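You operate a simulated robot arm through the tools that you are given. There is no shell and no other tool. Be economical: measure what you need, move in short steps, check, and stop when the job is done.

You are at the controls of a simulated robot arm. One attempt, no reset.

## Task
Quench the white and the orange cup plunger with two floods of the trough.
Fine: white on the 12.0 degree seat, orange on the 16.0 degree seat before the first flood; let it drain between; leave both seated.

The check looks at the end state, three seconds after you hand in, the way a careful person would. Anything else that was tipped, shoved, dropped, spilled or broken makes it a failure.

## Robot
A 7-joint arm with a two-finger parallel gripper on a trunk, on a base that drives. Base frame: it is fixed to the floor where the robot stands at the start and does not move with it; the origin is under the middle of the robot, x ahead of it, y to its left, z up. Units: cm, rad, N and s.
With the tool pointing down near the work surface it reaches from about 20 to 74 cm from the robot's upright axis, wherever it stands. Its first joint turns from -2.897 to 2.897 rad. Places, roughly: 12.0 degree seat [20, -80, 90]; 16.0 degree seat [40, -20, 90]. Payload 1.57 kg.
The TCP is the grasp point between the finger pads, 3 cm short of the fingertips. In the tool frame z runs along the fingers and y along their closing line. The gripper opens to 11 cm. The fingers are 2.4 cm wide and 1.2 cm thick; the gripper's body (4.8 by 11.2 cm) begins 7.8 cm behind the TCP.
Orientation is that of the tool frame in the base frame, as a unit quaternion [x, y, z, w]. With the fingers straight down and closing along the base's y, the tool's x points along the base's -x, its y along +y and its z along -z.

## Interface
- The arm moves only by the tool arm_command. Its argument "moves" is a list that holds one entry, the list of rows, each a list of 6 numbers: the shift along the tool's x, y, z in cm, then the turn, a rotation vector about the tool's x, y, z in rad. In form: [[[dx, dy, dz, wx, wy, wz], ...]]. A call has 1 to 8 rows; each row is the pose to reach, as a shift and turn from the pose commanded when the call began, along the tool's axes at that moment. "gripper" is the closure in counts, from 0 (fully open) to 255 (shut), set as the call begins (left out, the last holds). Rows are played at 5 a second. More than 5 cm and 0.15 rad between two rows, or a gripper value outside its range, and nothing of the call is played. Where a pose cannot be reached the arm comes as near as it can. A force on the tool above 40 N (or 10 N above the force at the start of the call, whichever is more), or a blocked arm, ends the call early, and 0.2 s more pass. The fingers move at their own pace (about 4.5 cm/s each) and stop on an object; they squeeze with about 33 N. The grip force told is the motor's: it shows also when the fingers shut on nothing. Time passes only in rows, and 0.2 s behind the last, so rows that repeat a pose let the fingers close. The reply holds the time, the measured pose of the TCP, the force on the tool along the base axes, the opening and the grip force, in the units named above and with some noise, and new pictures: "show" is both (left out), scene, wrist or none.
- Cameras (640 x 400 px; columns grow to the right, rows downward): "scene" is now at [1.56, 12.09, 155.48]; the picture's right is [-0.39, -0.92, 0.00], its down [-0.62, 0.27, -0.73] and it looks along [0.67, -0.29, -0.68] (base axes); focal length 274 px, centre (320, 200). "wrist" rides on the gripper at [7, 1.6, -14.1] in the tool frame; the picture's right is [-0.23, 0.97, 0.00], its down [-0.86, -0.20, -0.48] and it looks along [-0.47, -0.11, 0.88] (tool axes); focal length 222 px, centre (320, 200). There is no depth. A picture from a camera that has moved, and an enlarged one, comes with that camera's place and axes in the base frame and with its lens.
- lift_body(by): slides the trunk up (or, below 0, down) by that many cm; the arm and the scene camera ride with it, the base frame stays. It gives what a move gives, with no picture.
- base_move(legs): drives the robot by 1 to 6 legs, each [ahead, turn to the left] in cm and rad, along the robot's own axes; the way and the turn of a leg run together, so that a leg with both is an arc; at most 150 cm and 3.142 rad a leg. The arm and the cameras ride along, it lands a little off, and it stops where it bumps. It gives what a move gives, and a new picture of the scene camera.
- head_to(pan, tilt): turns the head with the scene camera to pan (to the left, within 2.705 rad either way) and tilt (down, from -0.506 to 1.204), counted from straight ahead of the robot. It gives what a move gives, and a new picture of the scene camera.
- inspect(camera, box): a new picture of the part [left, top, right, bottom] of that camera's present view, enlarged. No time passes.
- job_done(): hands the job in; it is judged then, once.

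Work in short steps. Places have to be worked out from the pictures, the camera data and where the tool is seen: move nearer, look again, correct. Check each grasp and each placing, and mend what went wrong. You have 120 turns and 260 pictures in all, those below and enlarged ones among them. Open the gripper and draw the arm clear of the work before you hand the job in, unless the task says otherwise; then end with one line.

The tools are called after ">>>" as name(argument=value, ...) on one line, values as JSON. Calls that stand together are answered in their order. arm_command: Moves the arm, as the interface text tells. Its arguments: {"type":"object","properties":{"moves":{"type":"array"},"gripper":{"type":"number"},"show":{"type":"string","enum":["both","scene","wrist","none"]}},"required":["moves"]} The other tools are called the same way: lift_body (by) slides the trunk up or down; base_move (legs) drives the base; head_to (pan, tilt) turns the head that bears the scene camera; inspect (camera, box) takes an enlarged picture of a part of a camera's view; job_done () hands the job in.

At the start:

```text
time: 0.0
ee_pos: [47.67, 7.26, 118.49]
tcp_rot: [-0.001, 1.0, 0.001, 0.0]
wrist_force: [-0.6, -1.1, 0.0]
opening: 11.01
gripper_force: 0.1
trunk travel left (down, up): [-48.7, 10.3]
robot x, y, heading: [-0.16, -0.05, 0.005]
head pan, tilt: [-0.405, 0.747]
```

scene: 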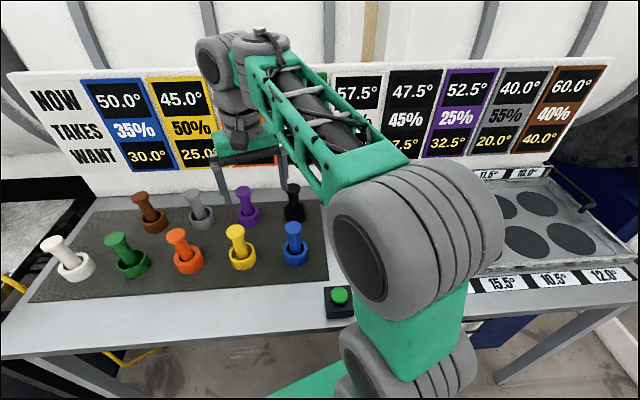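
wrist: 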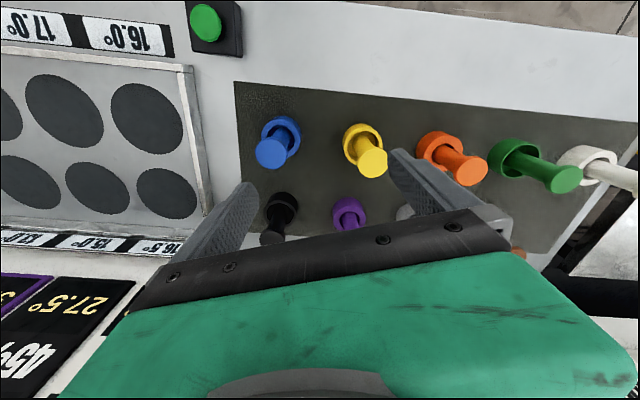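

The arm hides part of the board and trough. I turn the head to see the trough on the right and read the labels.

>>> head_to(pan=-0.9, tilt=0.75)

>>> inspect(camera="wrist", box=[0, 0, 640, 400])

```text
time: 0.9
ee_pos: [47.71, 7.28, 118.26]
tcp_rot: [-0.001, 1.0, 0.0, 0.001]
wrist_force: [-0.7, -0.4, -0.4]
opening: 10.98
gripper_force: 0.1
trunk travel left (down, up): [-48.7, 10.3]
robot x, y, heading: [-0.23, 0.14, -0.003]
head pan, tilt: [-0.901, 0.75]
camera scene: at [-0.92, 8.87, 155.45], right [-0.78, -0.62, 0.0], down [-0.42, 0.53, -0.73], along [0.45, -0.57, -0.68], focal length 274 px, centre (320, 200)
```

scene: 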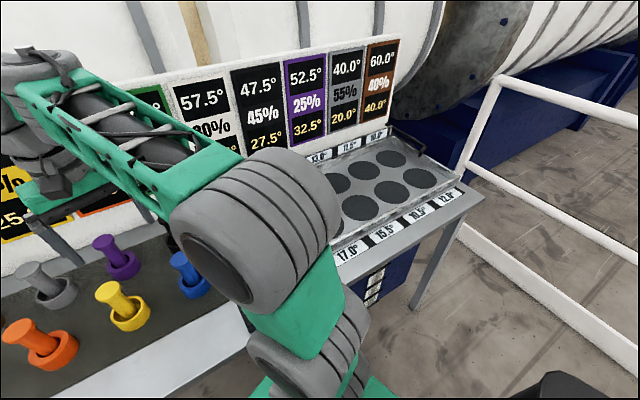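

```text
1.00 times, centred on (320, 200) of wrist
camera zoom: at [40.71, 8.88, 132.63], right [0.23, 0.97, 0.0], down [0.86, -0.2, 0.48], along [0.47, -0.11, -0.88], focal length 222 px, centre (320, 200)
```

zoom: 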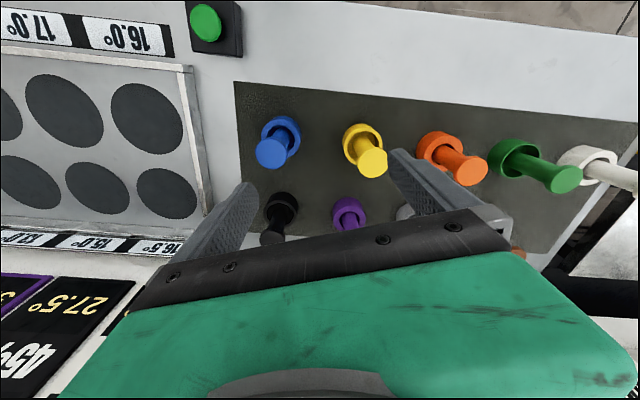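

The trough is turned roughly -0.3 rad; front-row labels run 16.0 near the button to 12.0 at the far end. Now I look at the plungers and the board on the left.

>>> head_to(pan=0.2, tilt=0.7)

>>> inspect(camera="scene", box=[160, 60, 480, 260])

```text
time: 2.3
ee_pos: [47.7, 7.24, 118.33]
tcp_rot: [0.0, 1.0, 0.001, 0.0]
wrist_force: [-0.2, 0.2, 1.0]
opening: 11.01
gripper_force: 0.0
trunk travel left (down, up): [-48.7, 10.3]
robot x, y, heading: [0.04, 0.04, 0.002]
head pan, tilt: [0.201, 0.7]
camera scene: at [2.26, 17.04, 155.87], right [0.2, -0.98, 0.0], down [-0.63, -0.13, -0.76], along [0.75, 0.15, -0.64], focal length 274 px, centre (320, 200)
```

scene: 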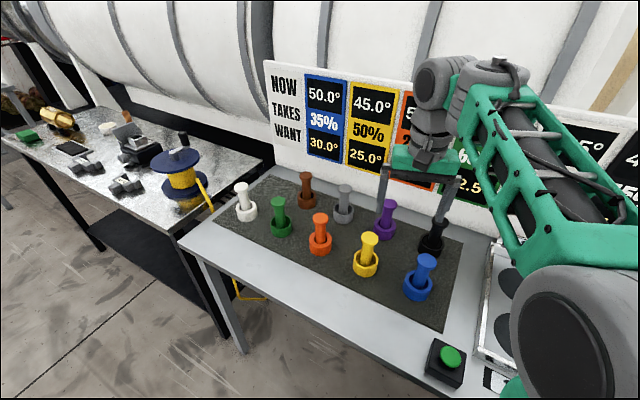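

```text
2.00 times, centred on (320, 160) of scene
camera zoom: at [2.26, 17.04, 155.87], right [0.2, -0.98, 0.0], down [-0.63, -0.13, -0.76], along [0.75, 0.15, -0.64], focal length 548 px, centre (320, 280)
```

zoom: 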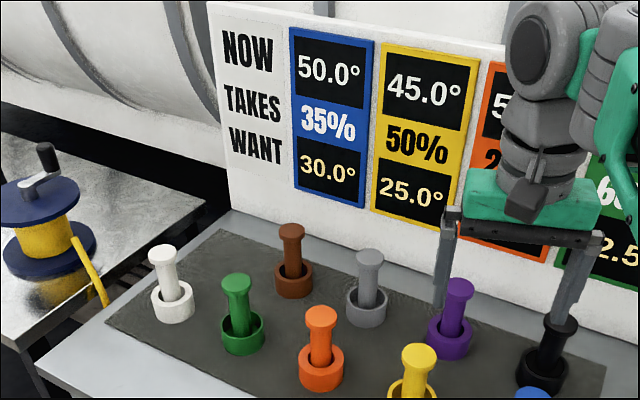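

Orange is at about (57, 28), ~14 cm tall; white at (67, 56.5). I move above orange at the same height and look.

>>> arm_command(moves=[[[-1.9, 4.1, 0, 0, 0, 0], [-3.8, 8.2, 0, 0, 0, 0], [-5.7, 12.3, 0, 0, 0, 0], [-7.6, 16.4, 0, 0, 0, 0], [-9.4, 20.6, 0, 0, 0, 0], [-9.4, 20.6, 0, 0, 0, 0]]], gripper=60)

```text
time: 3.7
ee_pos: [56.87, 27.89, 118.57]
tcp_rot: [-0.001, 1.0, 0.001, 0.0]
wrist_force: [-0.3, 0.5, -1.2]
opening: 8.42
gripper_force: 0.0
trunk travel left (down, up): [-48.7, 10.3]
robot x, y, heading: [-0.61, 0.29, -0.002]
head pan, tilt: [0.201, 0.7]
camera scene: at [2.26, 17.08, 155.87], right [0.2, -0.98, 0.0], down [-0.63, -0.13, -0.76], along [0.75, 0.15, -0.64], focal length 274 px, centre (320, 200)
camera wrist: at [50.0, 29.5, 132.69], right [0.23, 0.97, 0.0], down [0.86, -0.2, 0.48], along [0.47, -0.11, -0.88], focal length 222 px, centre (320, 200)
```

scene: 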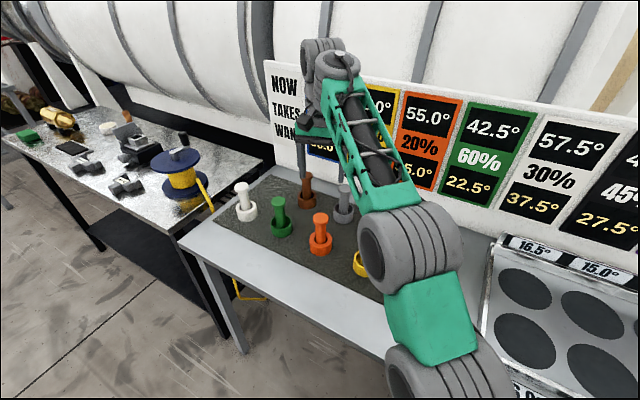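
wrist: 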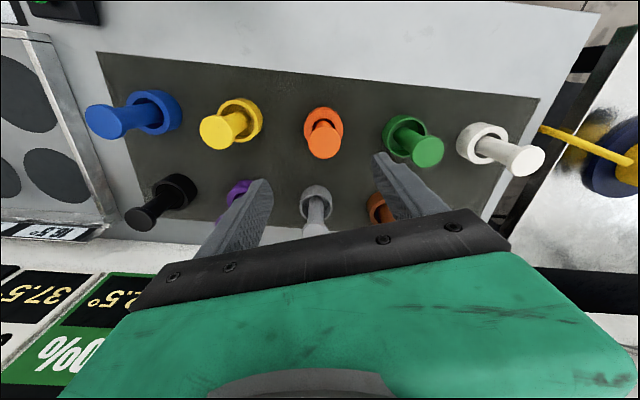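

Orange's rod sits about at (57.4, 28.2), nearly under the tool. I descend to just above the rod head and check again.

>>> arm_command(moves=[[[-0.5, 0.3, 4, 0, 0, 0], [-0.5, 0.3, 8, 0, 0, 0], [-0.5, 0.3, 11, 0, 0, 0], [-0.5, 0.3, 11, 0, 0, 0]]])

```text
time: 4.7
ee_pos: [57.56, 28.36, 107.6]
tcp_rot: [0.0, 1.0, 0.0, -0.001]
wrist_force: [0.0, -0.1, 0.5]
opening: 8.43
gripper_force: 0.0
trunk travel left (down, up): [-48.7, 10.3]
robot x, y, heading: [-0.15, -0.12, -0.0]
head pan, tilt: [0.201, 0.7]
camera scene: at [2.27, 17.06, 155.87], right [0.2, -0.98, 0.0], down [-0.63, -0.13, -0.76], along [0.75, 0.15, -0.64], focal length 274 px, centre (320, 200)
camera wrist: at [50.5, 29.94, 121.8], right [0.23, 0.97, 0.0], down [0.85, -0.2, 0.48], along [0.47, -0.11, -0.88], focal length 222 px, centre (320, 200)
```

scene: 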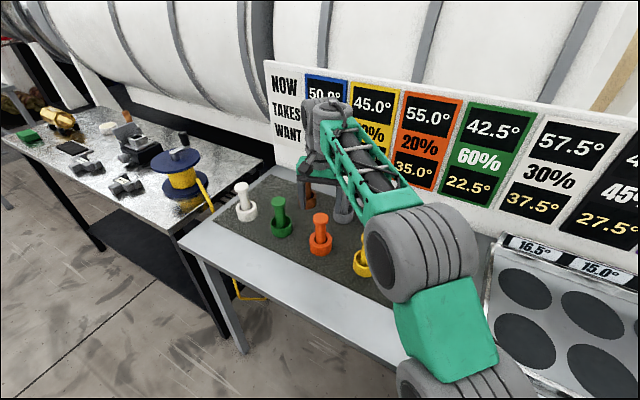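
wrist: 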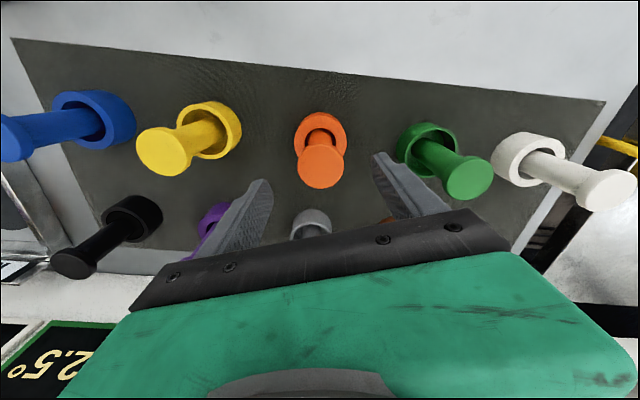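

Rod head computed at (57.4, 28.3), right under the TCP. I descend to z≈97.5 and close below the head.

>>> arm_command(moves=[[[0.1, 0, 4, 0, 0, 0], [0.1, 0, 8, 0, 0, 0], [0.1, 0, 10.2, 0, 0, 0], [0.1, 0, 10.2, 0, 0, 0]]])

>>> arm_command(moves=[[[0, 0, 0, 0, 0, 0], [0, 0, 0, 0, 0, 0], [0, 0, 0, 0, 0, 0], [0, 0, 0, 0, 0, 0], [0, 0, 0, 0, 0, 0]]], gripper=255)

```text
time: 5.7
ee_pos: [57.67, 28.19, 97.29]
tcp_rot: [0.0, 1.0, 0.0, 0.0]
wrist_force: [0.0, 1.1, 1.0]
opening: 8.43
gripper_force: 0.1
trunk travel left (down, up): [-48.7, 10.3]
robot x, y, heading: [0.05, -0.28, -0.0]
head pan, tilt: [0.201, 0.7]
camera scene: at [2.26, 17.06, 155.87], right [0.2, -0.98, 0.0], down [-0.63, -0.13, -0.76], along [0.75, 0.15, -0.64], focal length 274 px, centre (320, 200)
camera wrist: at [50.7, 29.83, 111.55], right [0.23, 0.97, 0.0], down [0.86, -0.2, 0.48], along [0.47, -0.11, -0.88], focal length 222 px, centre (320, 200)
```

scene: 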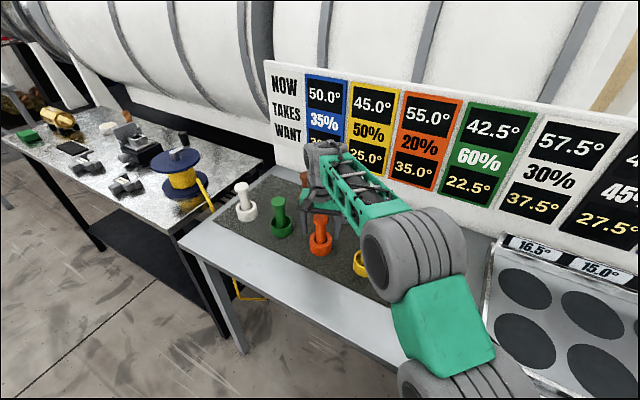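
wrist: 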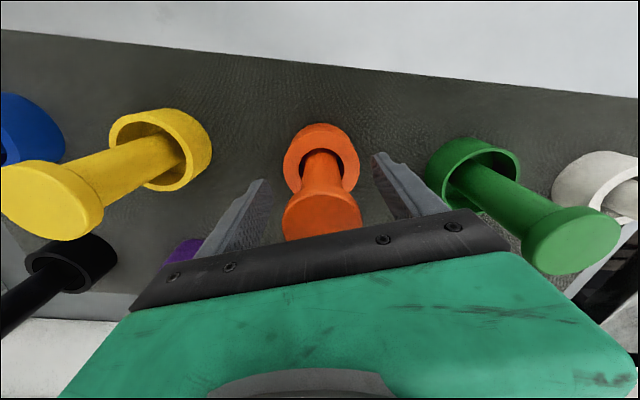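

```text
time: 6.9
ee_pos: [57.54, 28.12, 97.37]
tcp_rot: [0.001, 1.0, 0.0, 0.0]
wrist_force: [0.3, 0.9, 0.7]
opening: 4.46
gripper_force: 32.9
trunk travel left (down, up): [-48.7, 10.3]
robot x, y, heading: [0.04, 0.24, 0.001]
head pan, tilt: [0.201, 0.7]
camera scene: at [2.26, 17.07, 155.87], right [0.2, -0.98, 0.0], down [-0.63, -0.13, -0.76], along [0.75, 0.15, -0.64], focal length 274 px, centre (320, 200)
camera wrist: at [50.71, 29.85, 111.59], right [0.23, 0.97, 0.0], down [0.86, -0.2, 0.48], along [0.47, -0.11, -0.88], focal length 222 px, centre (320, 200)
```

scene: 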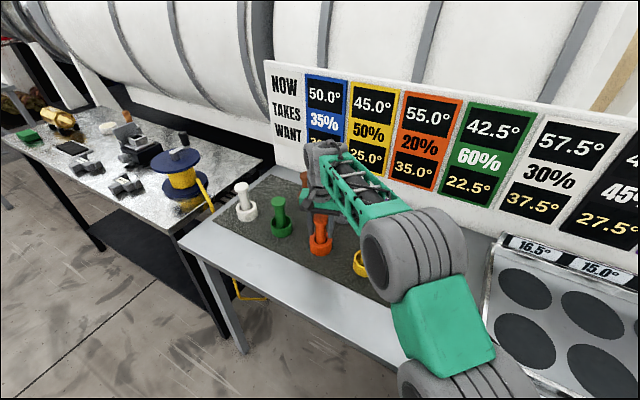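
wrist: 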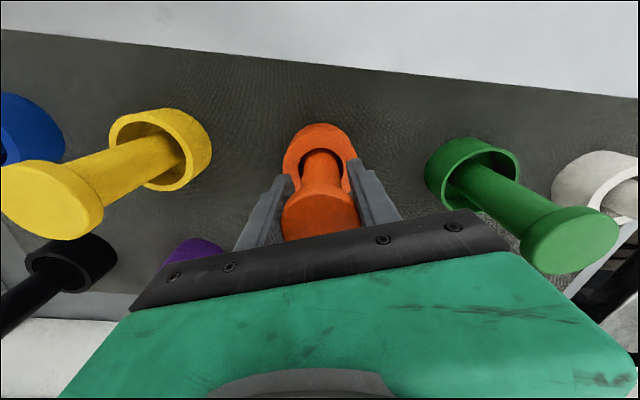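

Gripped at 4.46 cm, likely on the head cylinder. I lift a little and check it comes up without slipping.

>>> arm_command(moves=[[[0, 0, -1.5, 0, 0, 0], [0, 0, -4, 0, 0, 0], [0, 0, -4, 0, 0, 0]]])

>>> inspect(camera="scene", box=[220, 140, 420, 265])

```text
time: 7.7
ee_pos: [57.61, 28.05, 101.19]
tcp_rot: [0.0, 1.0, 0.0, 0.0]
wrist_force: [-0.8, 0.6, -2.4]
opening: 4.45
gripper_force: 32.6
trunk travel left (down, up): [-48.7, 10.3]
robot x, y, heading: [-0.01, -0.02, 0.001]
head pan, tilt: [0.201, 0.7]
camera scene: at [2.27, 17.06, 155.87], right [0.2, -0.98, 0.0], down [-0.63, -0.13, -0.76], along [0.75, 0.15, -0.64], focal length 274 px, centre (320, 200)
camera wrist: at [50.62, 29.7, 115.37], right [0.23, 0.97, 0.0], down [0.86, -0.2, 0.48], along [0.47, -0.11, -0.88], focal length 222 px, centre (320, 200)
```

scene: 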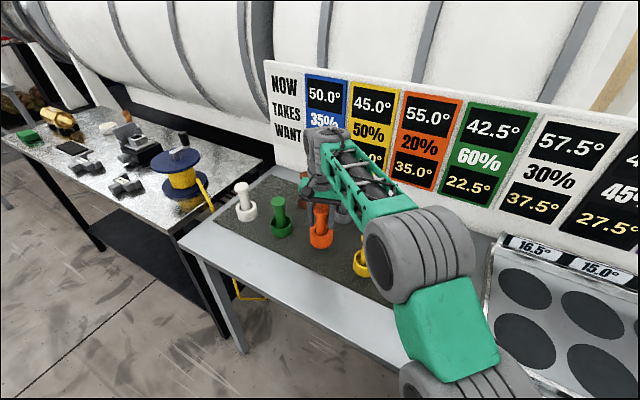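
wrist: 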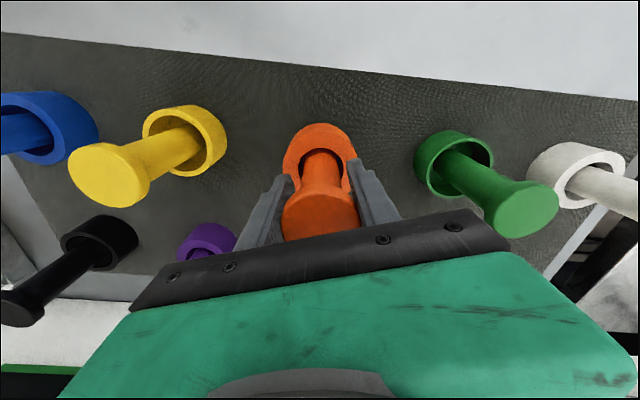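

```text
3.20 times, centred on (320, 202) of scene
camera zoom: at [2.27, 17.06, 155.87], right [0.2, -0.98, 0.0], down [-0.63, -0.13, -0.76], along [0.75, 0.15, -0.64], focal length 877 px, centre (320, 192)
```

zoom: 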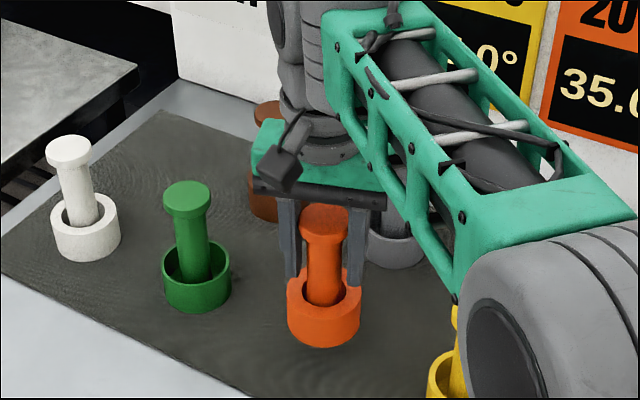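

Orange is firmly held and rises whole. I lift to z≈118 and start across toward the 16.0 seat.

>>> arm_command(moves=[[[0, 0, -4.5, 0, 0, 0], [0, 0, -9, 0, 0, 0], [0, 0, -13.5, 0, 0, 0], [0, 0, -17, 0, 0, 0], [1, -4.5, -17, 0, 0, 0], [2, -9, -17, 0, 0, 0], [4, -13, -17, 0, 0, 0], [6, -17, -17, 0, 0, 0]]], show="none")

>>> arm_command(moves=[[[2, -4.5, 0, 0, 0, 0], [4, -9, 0, 0, 0, 0], [6, -13, 0, 0, 0, 0], [8, -17, 0, 0, 0, 0], [10, -21, 0, 0, 0, 0], [11, -25.5, 0, 0, 0, 0], [12, -30, 0, 0, 0, 0], [12, -30, 0, 0, 0, 0]]])

```text
time: 9.5
ee_pos: [51.76, 11.08, 118.26]
tcp_rot: [0.001, 1.0, 0.0, 0.0]
wrist_force: [0.4, -0.7, -3.0]
opening: 4.47
gripper_force: 32.8
trunk travel left (down, up): [-48.7, 10.3]
robot x, y, heading: [-0.18, 0.01, -0.001]
head pan, tilt: [0.201, 0.7]
```

```text
time: 11.3
ee_pos: [39.3, -19.22, 118.28]
tcp_rot: [0.0, 1.0, 0.0, 0.001]
wrist_force: [-1.1, 0.3, -2.6]
opening: 4.46
gripper_force: 32.8
trunk travel left (down, up): [-48.7, 10.3]
robot x, y, heading: [-0.01, 0.22, -0.005]
head pan, tilt: [0.201, 0.7]
camera scene: at [2.25, 17.03, 155.87], right [0.2, -0.98, 0.0], down [-0.63, -0.13, -0.77], along [0.75, 0.15, -0.64], focal length 274 px, centre (320, 200)
camera wrist: at [32.36, -17.46, 132.44], right [0.23, 0.97, 0.0], down [0.86, -0.2, 0.48], along [0.47, -0.11, -0.88], focal length 222 px, centre (320, 200)
```

scene: 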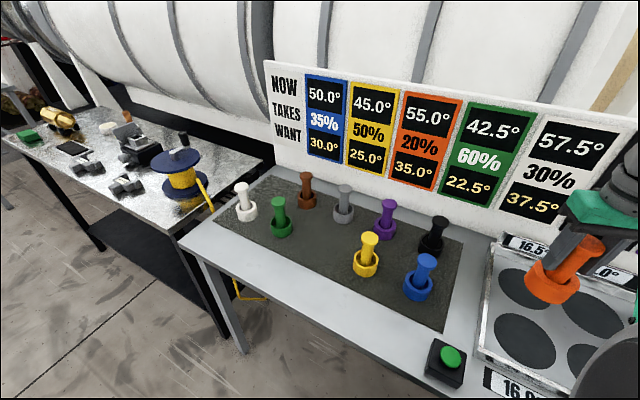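
wrist: 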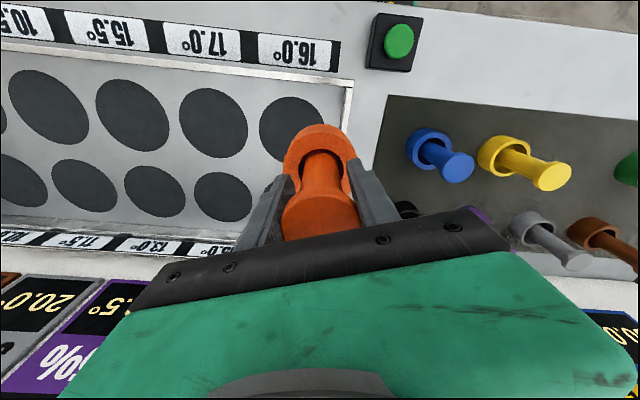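

The 16.0 seat disk centre computes to about (39.6, -24.3) from both cameras. I move there and go down part way.

>>> arm_command(moves=[[[-0.3, -5, 0, 0, 0, 0], [-0.3, -5, 4.5, 0, 0, 0], [-0.3, -5, 9, 0, 0, 0], [-0.3, -5, 13, 0, 0, 0], [-0.3, -5, 13, 0, 0, 0]]])

>>> head_to(pan=-0.6, tilt=0.85)

```text
time: 12.5
ee_pos: [39.93, -24.04, 104.77]
tcp_rot: [0.0, 1.0, 0.0, -0.001]
wrist_force: [0.8, -0.2, -2.4]
opening: 4.45
gripper_force: 33.2
trunk travel left (down, up): [-48.7, 10.3]
robot x, y, heading: [-0.28, 0.31, 0.001]
head pan, tilt: [0.201, 0.7]
camera scene: at [2.28, 17.03, 155.87], right [0.2, -0.98, 0.0], down [-0.63, -0.13, -0.76], along [0.75, 0.15, -0.64], focal length 274 px, centre (320, 200)
camera wrist: at [32.94, -22.42, 119.09], right [0.23, 0.97, 0.0], down [0.86, -0.2, 0.48], along [0.47, -0.11, -0.88], focal length 222 px, centre (320, 200)
```

scene: 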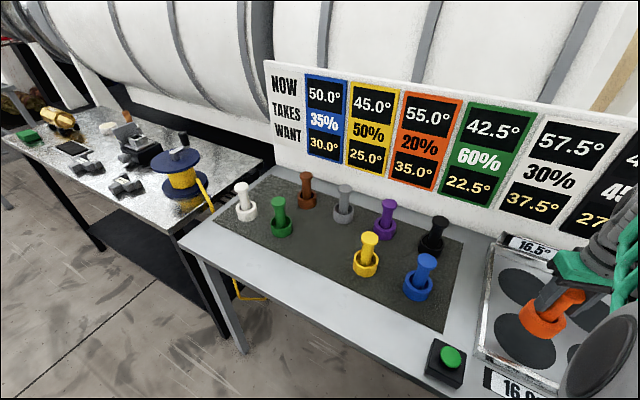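
wrist: 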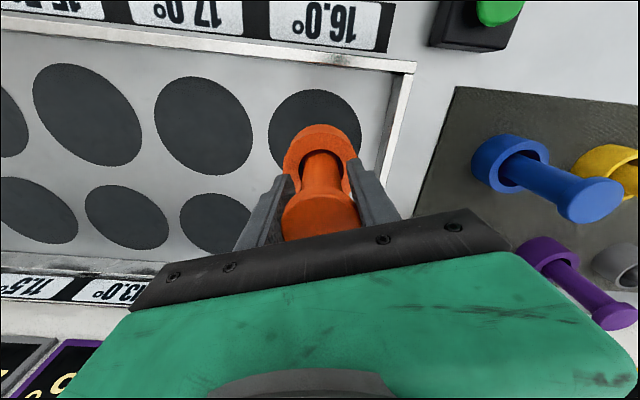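

```text
time: 13.6
ee_pos: [39.93, -23.99, 104.91]
tcp_rot: [0.0, 1.0, 0.0, 0.0]
wrist_force: [-0.2, 0.2, -3.1]
opening: 4.45
gripper_force: 32.5
trunk travel left (down, up): [-48.7, 10.3]
robot x, y, heading: [0.05, -0.38, -0.002]
head pan, tilt: [-0.6, 0.85]
camera scene: at [0.4, 10.93, 154.65], right [-0.56, -0.83, 0.0], down [-0.62, 0.42, -0.66], along [0.54, -0.37, -0.75], focal length 274 px, centre (320, 200)
```

scene: 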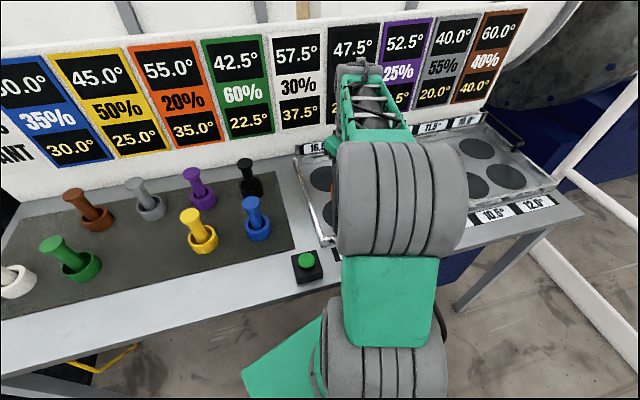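

Disk centre from here is (39.6, -24.7). I adjust and lower until near the floor.

>>> arm_command(moves=[[[0.3, -0.6, 3, 0, 0, 0], [0.3, -0.6, 6, 0, 0, 0], [0.3, -0.6, 7, 0, 0, 0], [0.3, -0.6, 7.5, 0, 0, 0], [0.3, -0.6, 7.8, 0, 0, 0], [0.3, -0.6, 8.1, 0, 0, 0]]])

```text
time: 15.0
ee_pos: [39.38, -24.5, 97.09]
tcp_rot: [0.001, 1.0, 0.0, 0.0]
wrist_force: [0.1, 1.2, -3.0]
opening: 4.44
gripper_force: 33.3
trunk travel left (down, up): [-48.7, 10.3]
robot x, y, heading: [-0.13, -0.05, -0.001]
head pan, tilt: [-0.6, 0.85]
camera scene: at [0.39, 10.92, 154.64], right [-0.56, -0.83, 0.0], down [-0.62, 0.42, -0.66], along [0.54, -0.37, -0.75], focal length 274 px, centre (320, 200)
camera wrist: at [32.44, -22.88, 111.24], right [0.23, 0.97, 0.0], down [0.85, -0.2, 0.48], along [0.47, -0.11, -0.88], focal length 222 px, centre (320, 200)
```

scene: 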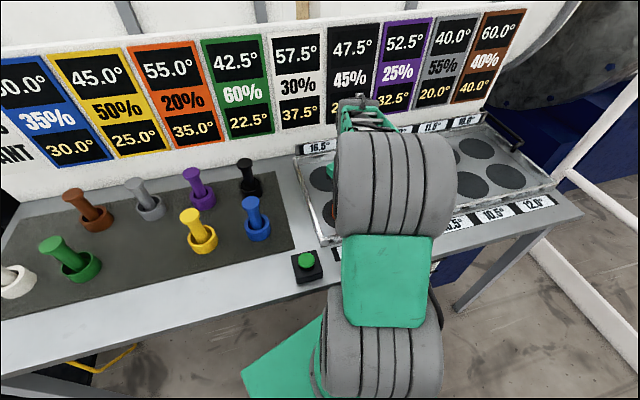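
wrist: 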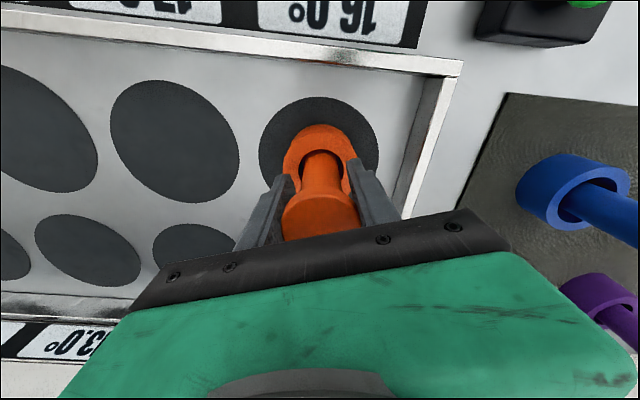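

Well centred, not yet touching. I keep lowering in small steps.

>>> arm_command(moves=[[[0, 0, 0.3, 0, 0, 0], [0, 0, 0.5, 0, 0, 0], [0, 0, 0.7, 0, 0, 0], [0, 0, 0.9, 0, 0, 0]]], show="wrist")

```text
time: 16.0
ee_pos: [39.54, -24.58, 96.43]
tcp_rot: [-0.001, 1.0, -0.002, 0.001]
wrist_force: [0.2, -0.9, 29.5]
opening: 4.39
gripper_force: 32.8
trunk travel left (down, up): [-48.7, 10.3]
robot x, y, heading: [0.05, 0.37, 0.001]
head pan, tilt: [-0.6, 0.85]
camera wrist: at [32.47, -22.81, 110.53], right [0.23, 0.97, 0.0], down [0.85, -0.2, 0.48], along [0.47, -0.11, -0.88], focal length 222 px, centre (320, 200)
```

wrist: 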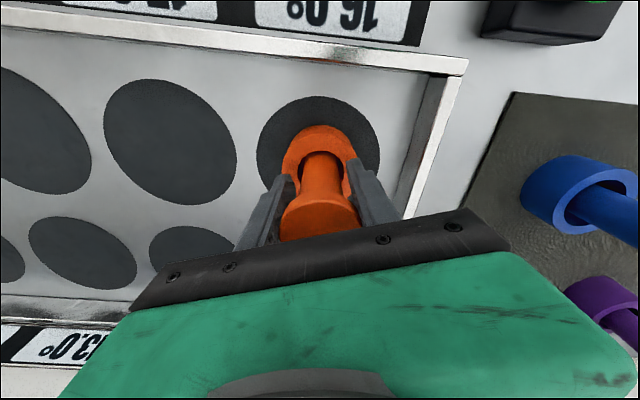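

It has landed (29 N). I ease up 0.3 cm, then open the fingers partly.

>>> arm_command(moves=[[[0, 0, -0.3, 0, 0, 0]]], show="none")

>>> arm_command(moves=[[[0, 0, 0, 0, 0, 0], [0, 0, 0, 0, 0, 0], [0, 0, 0, 0, 0, 0], [0, 0, 0, 0, 0, 0]]], gripper=60, show="none")

>>> arm_command(moves=[[[0, 0, -4, 0, 0, 0], [0, 0, -8, 0, 0, 0], [0, 0, -12, 0, 0, 0], [0, 0, -16, 0, 0, 0], [0, 0, -21, 0, 0, 0], [0, 0, -21, 0, 0, 0]]])

```text
time: 16.4
ee_pos: [39.42, -24.54, 96.3]
tcp_rot: [0.0, 1.0, 0.001, -0.001]
wrist_force: [2.7, -1.4, 8.6]
opening: 4.41
gripper_force: 32.4
trunk travel left (down, up): [-48.7, 10.3]
robot x, y, heading: [-0.2, 0.12, 0.002]
head pan, tilt: [-0.6, 0.85]
```

```text
time: 17.4
ee_pos: [39.39, -24.66, 96.31]
tcp_rot: [0.0, 1.0, 0.0, 0.0]
wrist_force: [-0.1, 0.6, -0.3]
opening: 8.42
gripper_force: 0.0
trunk travel left (down, up): [-48.7, 10.3]
robot x, y, heading: [0.15, 0.02, 0.001]
head pan, tilt: [-0.6, 0.85]
```

```text
time: 18.8
ee_pos: [39.67, -24.17, 117.39]
tcp_rot: [0.001, 1.0, 0.0, 0.0]
wrist_force: [0.4, -0.5, 0.0]
opening: 8.42
gripper_force: 0.0
trunk travel left (down, up): [-48.7, 10.3]
robot x, y, heading: [-0.08, 0.32, -0.001]
head pan, tilt: [-0.6, 0.85]
camera scene: at [0.37, 10.94, 154.64], right [-0.56, -0.83, 0.0], down [-0.62, 0.42, -0.66], along [0.54, -0.37, -0.75], focal length 274 px, centre (320, 200)
camera wrist: at [32.72, -22.61, 131.63], right [0.23, 0.97, 0.0], down [0.86, -0.2, 0.48], along [0.47, -0.11, -0.88], focal length 222 px, centre (320, 200)
```

scene: 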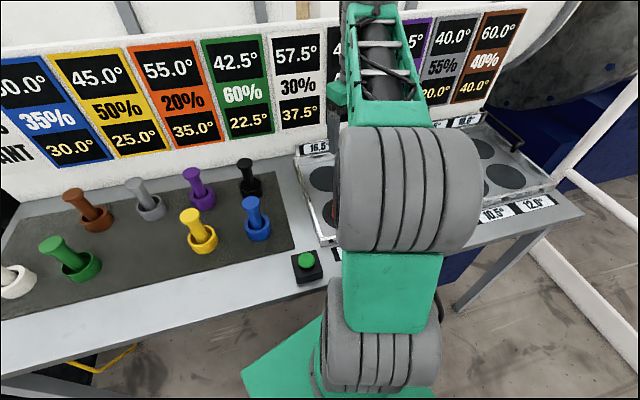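
wrist: 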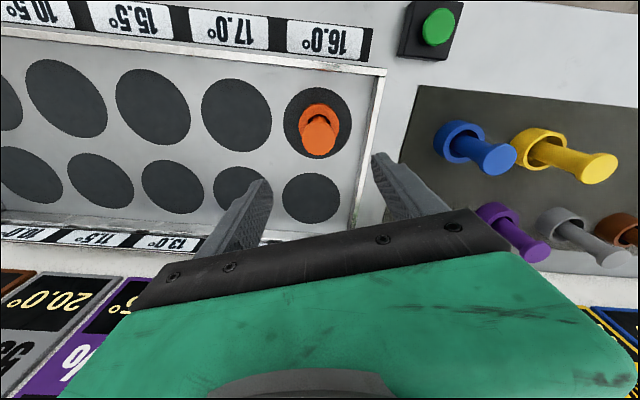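

Orange is centred on the 16.0 seat. White (67, 56.5) is out of reach, so I back off 10 cm, turn parallel to the table (1.25 rad left) and drive 48 cm along it, arm high.

>>> base_move(legs=[[-10, 0]])

>>> base_move(legs=[[0, 1.25]])

```text
time: 19.9
ee_pos: [29.8, -24.3, 117.45]
tcp_rot: [0.001, 1.0, 0.0, 0.001]
wrist_force: [0.4, -0.2, 0.1]
opening: 8.39
gripper_force: 0.1
trunk travel left (down, up): [-48.7, 10.3]
robot x, y, heading: [-9.67, -0.24, -0.005]
head pan, tilt: [-0.6, 0.85]
camera scene: at [-9.56, 10.94, 154.65], right [-0.57, -0.82, 0.0], down [-0.62, 0.43, -0.66], along [0.54, -0.37, -0.75], focal length 274 px, centre (320, 200)
```

scene: 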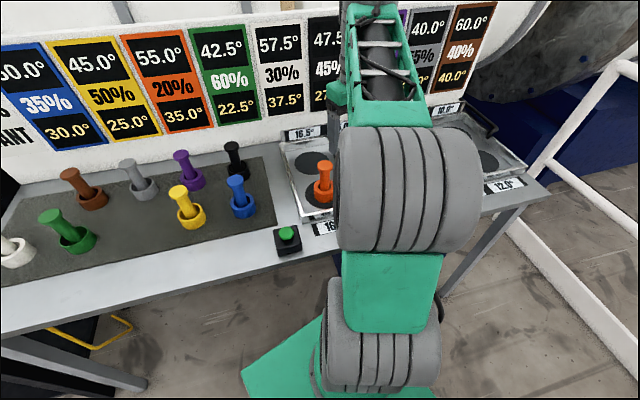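

```text
time: 23.5
ee_pos: [25.07, 30.66, 117.4]
tcp_rot: [-0.592, 0.806, 0.0, 0.001]
wrist_force: [0.5, 0.5, -0.2]
opening: 8.4
gripper_force: 0.1
trunk travel left (down, up): [-48.7, 10.3]
robot x, y, heading: [-9.96, 0.06, 1.271]
head pan, tilt: [-0.6, 0.85]
camera scene: at [-20.37, 3.61, 154.64], right [0.62, -0.78, 0.0], down [-0.59, -0.47, -0.66], along [0.52, 0.41, -0.75], focal length 274 px, centre (320, 200)
```

scene: 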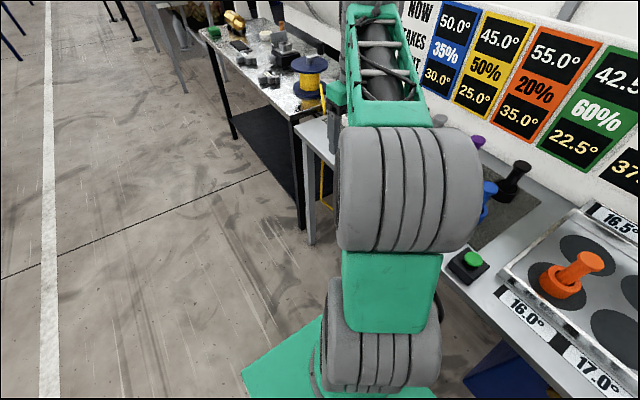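

Heading 1.27, floor clear. Drive 48 cm ahead along the table.

>>> base_move(legs=[[48, 0]])

>>> head_to(pan=-1.2, tilt=0.75)

```text
time: 26.3
ee_pos: [39.46, 76.48, 117.38]
tcp_rot: [-0.592, 0.806, 0.0, 0.0]
wrist_force: [0.5, -0.3, 0.1]
opening: 8.41
gripper_force: 0.0
trunk travel left (down, up): [-48.7, 10.3]
robot x, y, heading: [4.25, 45.68, 1.27]
head pan, tilt: [-0.6, 0.85]
camera scene: at [-6.1, 49.41, 154.64], right [0.62, -0.78, 0.0], down [-0.59, -0.47, -0.66], along [0.52, 0.41, -0.75], focal length 274 px, centre (320, 200)
```

scene: 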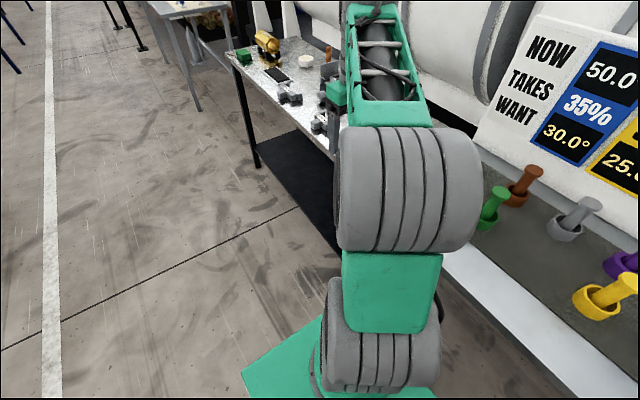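

```text
time: 27.3
ee_pos: [39.3, 76.44, 117.34]
tcp_rot: [-0.593, 0.805, 0.0, 0.0]
wrist_force: [0.7, -0.7, -0.1]
opening: 8.42
gripper_force: 0.0
trunk travel left (down, up): [-48.7, 10.3]
robot x, y, heading: [4.4, 46.1, 1.271]
head pan, tilt: [-1.201, 0.75]
camera scene: at [-3.97, 45.12, 155.45], right [0.07, -1.0, 0.0], down [-0.68, -0.05, -0.73], along [0.73, 0.05, -0.68], focal length 274 px, centre (320, 200)
```

scene: 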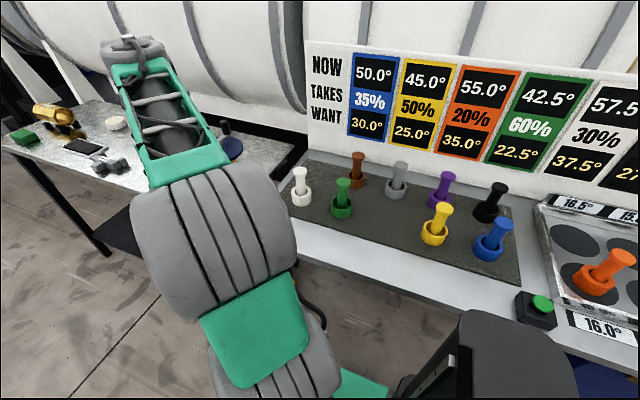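

White at about (67.7, 56.7). Tool axes now: x=(-0.30,-0.955), y=(-0.955,0.30). I move over white at height 117.

>>> arm_command(moves=[[[1.3, -4.1, 0, 0, 0, 0], [2.6, -8.2, 0, 0, 0, 0], [3.9, -12.3, 0, 0, 0, 0], [5.2, -16.4, 0, 0, 0, 0], [6.5, -20.5, 0, 0, 0, 0], [7.8, -24.6, 0, 0, 0, 0], [9.1, -28.7, 0, 0, 0, 0], [10.4, -32.9, 0, 0, 0, 0]]])

```text
time: 29.1
ee_pos: [65.76, 57.21, 117.63]
tcp_rot: [-0.593, 0.805, 0.0, 0.0]
wrist_force: [-1.4, -0.8, -0.6]
opening: 8.41
gripper_force: 0.0
out of reach, approached as far as the arm can: row 8
trunk travel left (down, up): [-48.7, 10.3]
robot x, y, heading: [4.27, 45.89, 1.272]
head pan, tilt: [-1.201, 0.75]
camera scene: at [-4.16, 45.13, 155.44], right [0.07, -1.0, 0.0], down [-0.68, -0.05, -0.73], along [0.73, 0.05, -0.68], focal length 274 px, centre (320, 200)
camera wrist: at [62.13, 51.14, 131.77], right [-0.86, 0.51, 0.0], down [0.44, 0.76, 0.48], along [0.24, 0.41, -0.88], focal length 222 px, centre (320, 200)
```

scene: 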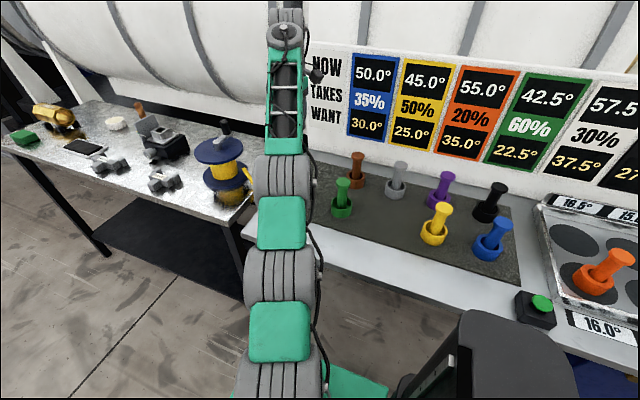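
wrist: 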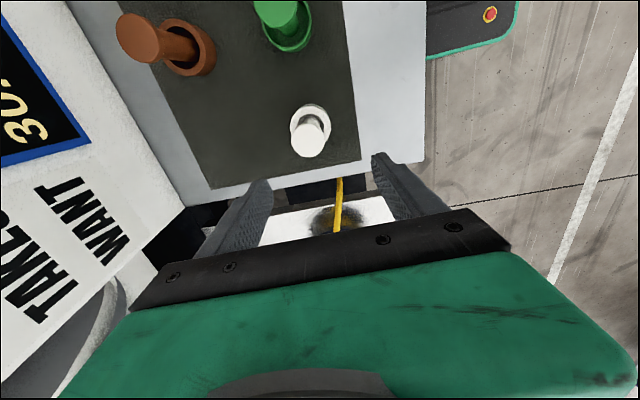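

The arm is at its limit at this height. White resolves to (67.2, 56.4). I raise the trunk to gain reach, then move on.

>>> lift_body(by=9)

>>> arm_command(moves=[[[0, 0, 4, 0, 0, 0], [0, 0, 8, 0, 0, 0], [0, 0, 12, 0, 0, 0], [0.35, -1.5, 16, 0, 0, 0], [0.35, -1.5, 19, 0, 0, 0], [0.35, -1.5, 19, 0, 0, 0]]])

```text
time: 30.4
ee_pos: [65.94, 57.33, 126.33]
tcp_rot: [-0.594, 0.805, 0.001, 0.0]
wrist_force: [0.0, -0.1, 0.2]
opening: 8.43
gripper_force: 0.1
trunk travel left (down, up): [-57.7, 1.3]
robot x, y, heading: [4.25, 45.8, 1.27]
head pan, tilt: [-1.201, 0.75]
```

```text
time: 31.8
ee_pos: [66.94, 56.47, 107.21]
tcp_rot: [-0.592, 0.806, 0.001, 0.0]
wrist_force: [-0.3, -0.3, -0.2]
opening: 8.4
gripper_force: 0.0
trunk travel left (down, up): [-57.7, 1.3]
robot x, y, heading: [5.05, 46.05, 1.268]
head pan, tilt: [-1.201, 0.75]
camera scene: at [-3.98, 45.11, 164.45], right [0.07, -1.0, 0.0], down [-0.68, -0.05, -0.73], along [0.73, 0.05, -0.68], focal length 274 px, centre (320, 200)
camera wrist: at [63.25, 50.28, 121.41], right [-0.86, 0.51, 0.0], down [0.44, 0.76, 0.48], along [0.24, 0.41, -0.88], focal length 222 px, centre (320, 200)
```

scene: 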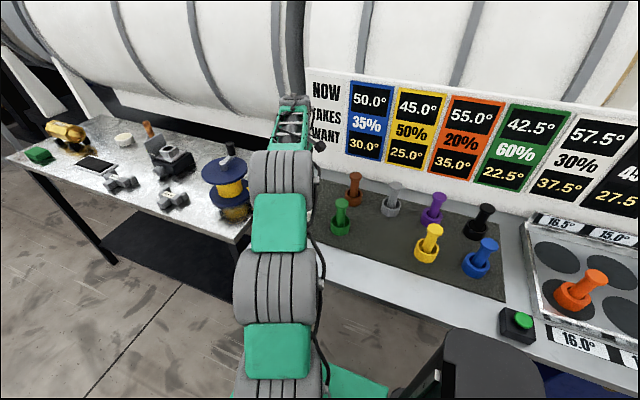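
wrist: 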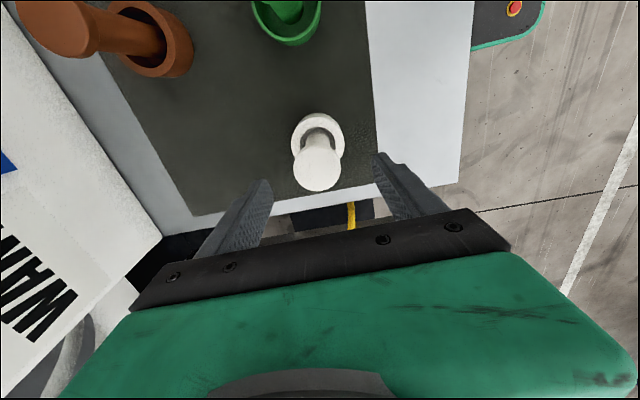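

Head at (67.2, 56.4), aligned. I descend and close.

>>> arm_command(moves=[[[0, -0.2, 4, 0, 0, 0], [0, -0.2, 8, 0, 0, 0], [0, -0.2, 9.9, 0, 0, 0], [0, -0.2, 9.9, 0, 0, 0]]], show="wrist")

>>> arm_command(moves=[[[0, 0, 0, 0, 0, 0], [0, 0, 0, 0, 0, 0], [0, 0, 0, 0, 0, 0], [0, 0, 0, 0, 0, 0], [0, 0, 0, 0, 0, 0]]], gripper=255, show="wrist")

```text
time: 32.8
ee_pos: [67.38, 56.33, 97.4]
tcp_rot: [-0.592, 0.806, 0.0, 0.001]
wrist_force: [-0.3, -0.6, 0.1]
opening: 8.46
gripper_force: 0.1
trunk travel left (down, up): [-57.7, 1.3]
robot x, y, heading: [3.99, 45.64, 1.269]
head pan, tilt: [-1.201, 0.75]
camera wrist: at [63.77, 50.28, 111.65], right [-0.86, 0.51, 0.0], down [0.44, 0.76, 0.48], along [0.24, 0.41, -0.88], focal length 222 px, centre (320, 200)
```

wrist: 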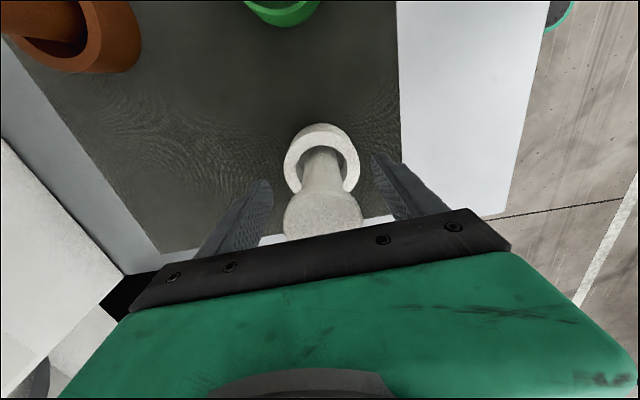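

```text
time: 34.0
ee_pos: [67.35, 56.34, 97.56]
tcp_rot: [-0.592, 0.806, 0.0, 0.001]
wrist_force: [-1.5, -0.7, 1.2]
opening: 4.56
gripper_force: 33.2
trunk travel left (down, up): [-57.7, 1.3]
robot x, y, heading: [4.34, 45.71, 1.266]
head pan, tilt: [-1.201, 0.75]
camera wrist: at [63.77, 50.29, 111.69], right [-0.86, 0.51, 0.0], down [0.44, 0.76, 0.48], along [0.24, 0.41, -0.88], focal length 222 px, centre (320, 200)
```

wrist: 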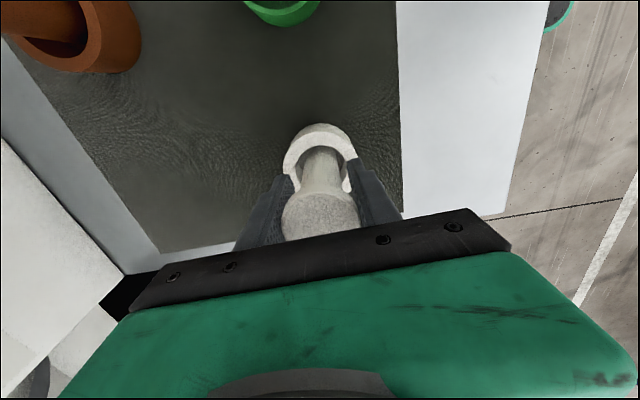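

Gripped. I lift and retract toward the robot.

>>> arm_command(moves=[[[0, 0, -4, 0, 0, 0], [0, 0, -8, 0, 0, 0], [0, 0, -12, 0, 0, 0], [0, 0, -16, 0, 0, 0], [0, 2, -20, 0, 0, 0], [0, 5, -23, 0, 0, 0], [0, 9, -24, 0, 0, 0], [0, 13, -24, 0, 0, 0]]])

```text
time: 35.8
ee_pos: [54.98, 60.26, 121.58]
tcp_rot: [-0.592, 0.806, -0.001, 0.0]
wrist_force: [-1.3, 0.3, -2.6]
opening: 4.56
gripper_force: 32.5
trunk travel left (down, up): [-57.7, 1.3]
robot x, y, heading: [4.69, 46.26, 1.268]
head pan, tilt: [-1.201, 0.75]
camera scene: at [-4.07, 45.12, 164.44], right [0.07, -1.0, 0.0], down [-0.68, -0.05, -0.73], along [0.73, 0.05, -0.68], focal length 274 px, centre (320, 200)
camera wrist: at [51.3, 54.16, 135.76], right [-0.86, 0.51, 0.0], down [0.44, 0.76, 0.48], along [0.24, 0.41, -0.88], focal length 222 px, centre (320, 200)
```

scene: 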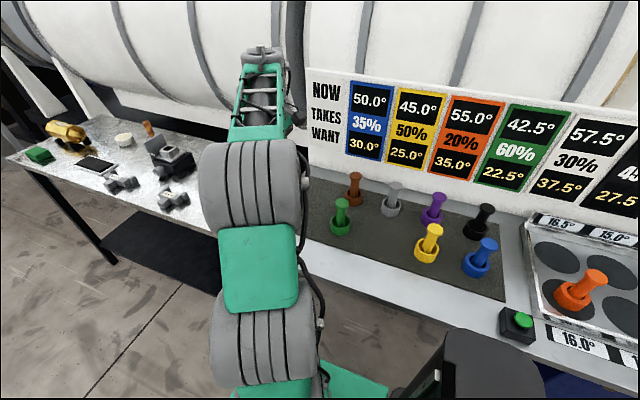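
wrist: 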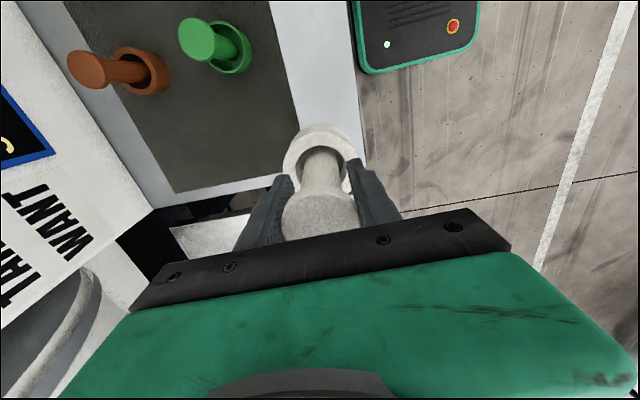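

White held. I correct the heading by -0.03 rad and drive back 105 cm along the table.

>>> base_move(legs=[[0, -0.03], [-50, 0]])

>>> base_move(legs=[[-55, 0]])

```text
time: 39.0
ee_pos: [39.41, 11.78, 121.53]
tcp_rot: [-0.574, 0.819, 0.0, 0.0]
wrist_force: [-0.2, 1.0, -2.3]
opening: 4.52
gripper_force: 33.1
trunk travel left (down, up): [-57.7, 1.3]
robot x, y, heading: [-12.12, -0.23, 1.228]
head pan, tilt: [-1.201, 0.75]
camera scene: at [-20.28, -0.8, 164.45], right [0.02, -1.0, 0.0], down [-0.68, -0.02, -0.73], along [0.73, 0.02, -0.68], focal length 274 px, centre (320, 200)
```

scene: 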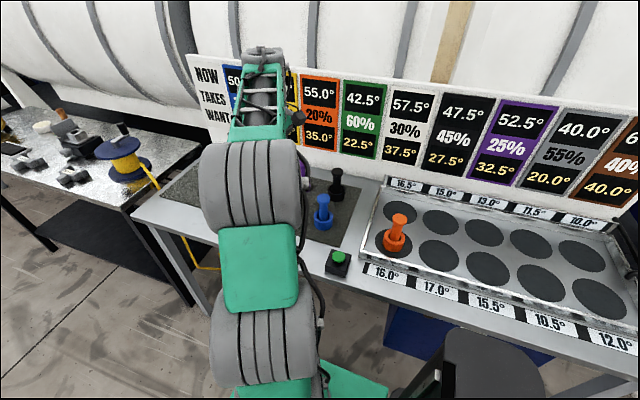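

```text
time: 42.2
ee_pos: [20.91, -39.03, 121.54]
tcp_rot: [-0.571, 0.821, 0.0, 0.0]
wrist_force: [0.6, -0.8, -1.9]
opening: 4.55
gripper_force: 33.0
trunk travel left (down, up): [-57.7, 1.3]
robot x, y, heading: [-30.35, -50.73, 1.214]
head pan, tilt: [-1.201, 0.75]
camera scene: at [-38.72, -51.22, 164.45], right [0.02, -1.0, 0.0], down [-0.68, -0.01, -0.73], along [0.73, 0.01, -0.68], focal length 274 px, centre (320, 200)
```

scene: 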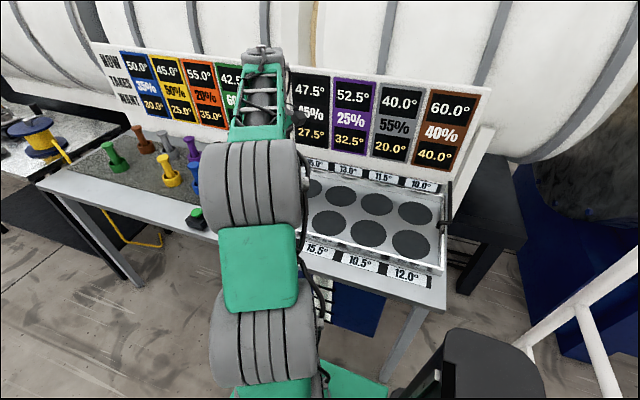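

The 12.0 seat computes to (20.8, -81.8), ~60 cm from the robot. I carry white 35 cm toward it at height.

>>> arm_command(moves=[[[4.6, -1.7, 0, 0, 0, 0], [9.2, -3.4, 0, 0, 0, 0], [13.8, -5.1, 0, 0, 0, 0], [18.4, -6.8, 0, 0, 0, 0], [23, -8.5, 0, 0, 0, 0], [27.6, -10.2, 0, 0, 0, 0], [32.2, -11.9, 0, 0, 0, 0], [36, -13.4, 0, 0, 0, 0]]])

```text
time: 44.0
ee_pos: [21.11, -78.11, 121.57]
tcp_rot: [-0.571, 0.821, 0.001, 0.0]
wrist_force: [-0.2, 0.6, -2.3]
opening: 4.53
gripper_force: 33.4
trunk travel left (down, up): [-57.7, 1.3]
robot x, y, heading: [-30.69, -51.04, 1.215]
head pan, tilt: [-1.201, 0.75]
camera scene: at [-38.67, -51.3, 164.45], right [0.02, -1.0, 0.0], down [-0.68, -0.01, -0.73], along [0.73, 0.01, -0.68], focal length 274 px, centre (320, 200)
camera wrist: at [17.15, -84.02, 135.67], right [-0.83, 0.55, 0.0], down [0.48, 0.73, 0.48], along [0.26, 0.4, -0.88], focal length 222 px, centre (320, 200)
```

scene: 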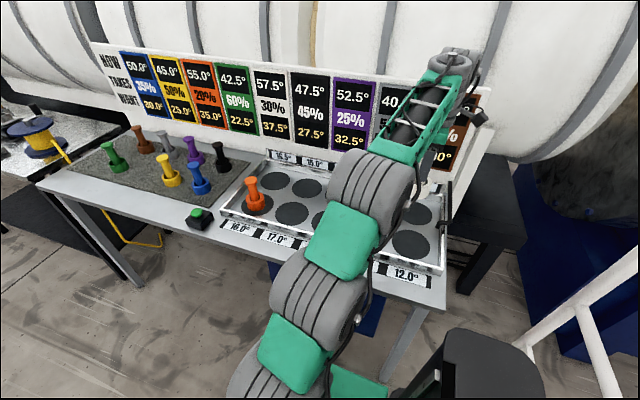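
wrist: 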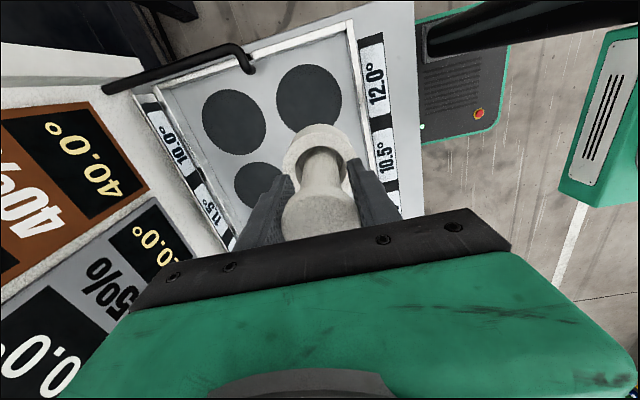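

Seat centre ≈ (20.7, -82.3). I move over and descend part way.

>>> arm_command(moves=[[[4.1, -1.1, 0, 0, 0, 0], [4.1, -1.1, 4.5, 0, 0, 0], [4.1, -1.1, 9, 0, 0, 0], [4.1, -1.1, 13.5, 0, 0, 0], [4.1, -1.1, 17, 0, 0, 0], [4.1, -1.1, 17, 0, 0, 0]]])

```text
time: 45.4
ee_pos: [20.77, -81.94, 104.36]
tcp_rot: [-0.572, 0.82, 0.001, 0.001]
wrist_force: [1.0, 0.3, -2.5]
opening: 4.52
gripper_force: 33.4
trunk travel left (down, up): [-57.7, 1.3]
robot x, y, heading: [-30.29, -51.38, 1.213]
head pan, tilt: [-1.201, 0.75]
camera scene: at [-38.69, -51.21, 164.45], right [0.02, -1.0, 0.0], down [-0.68, -0.01, -0.73], along [0.73, 0.01, -0.68], focal length 274 px, centre (320, 200)
camera wrist: at [16.88, -87.93, 118.63], right [-0.83, 0.55, 0.0], down [0.48, 0.73, 0.48], along [0.26, 0.4, -0.88], focal length 222 px, centre (320, 200)
```

scene: 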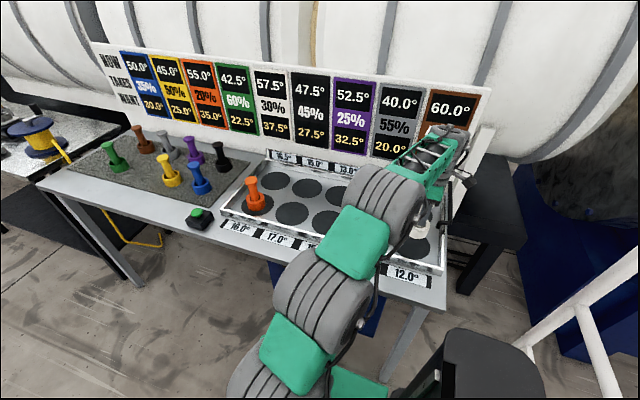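
wrist: 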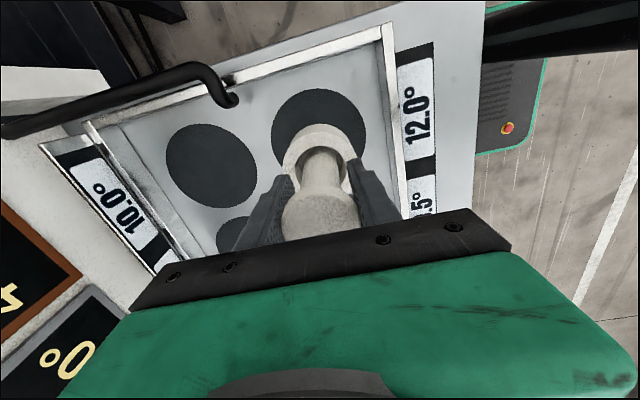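

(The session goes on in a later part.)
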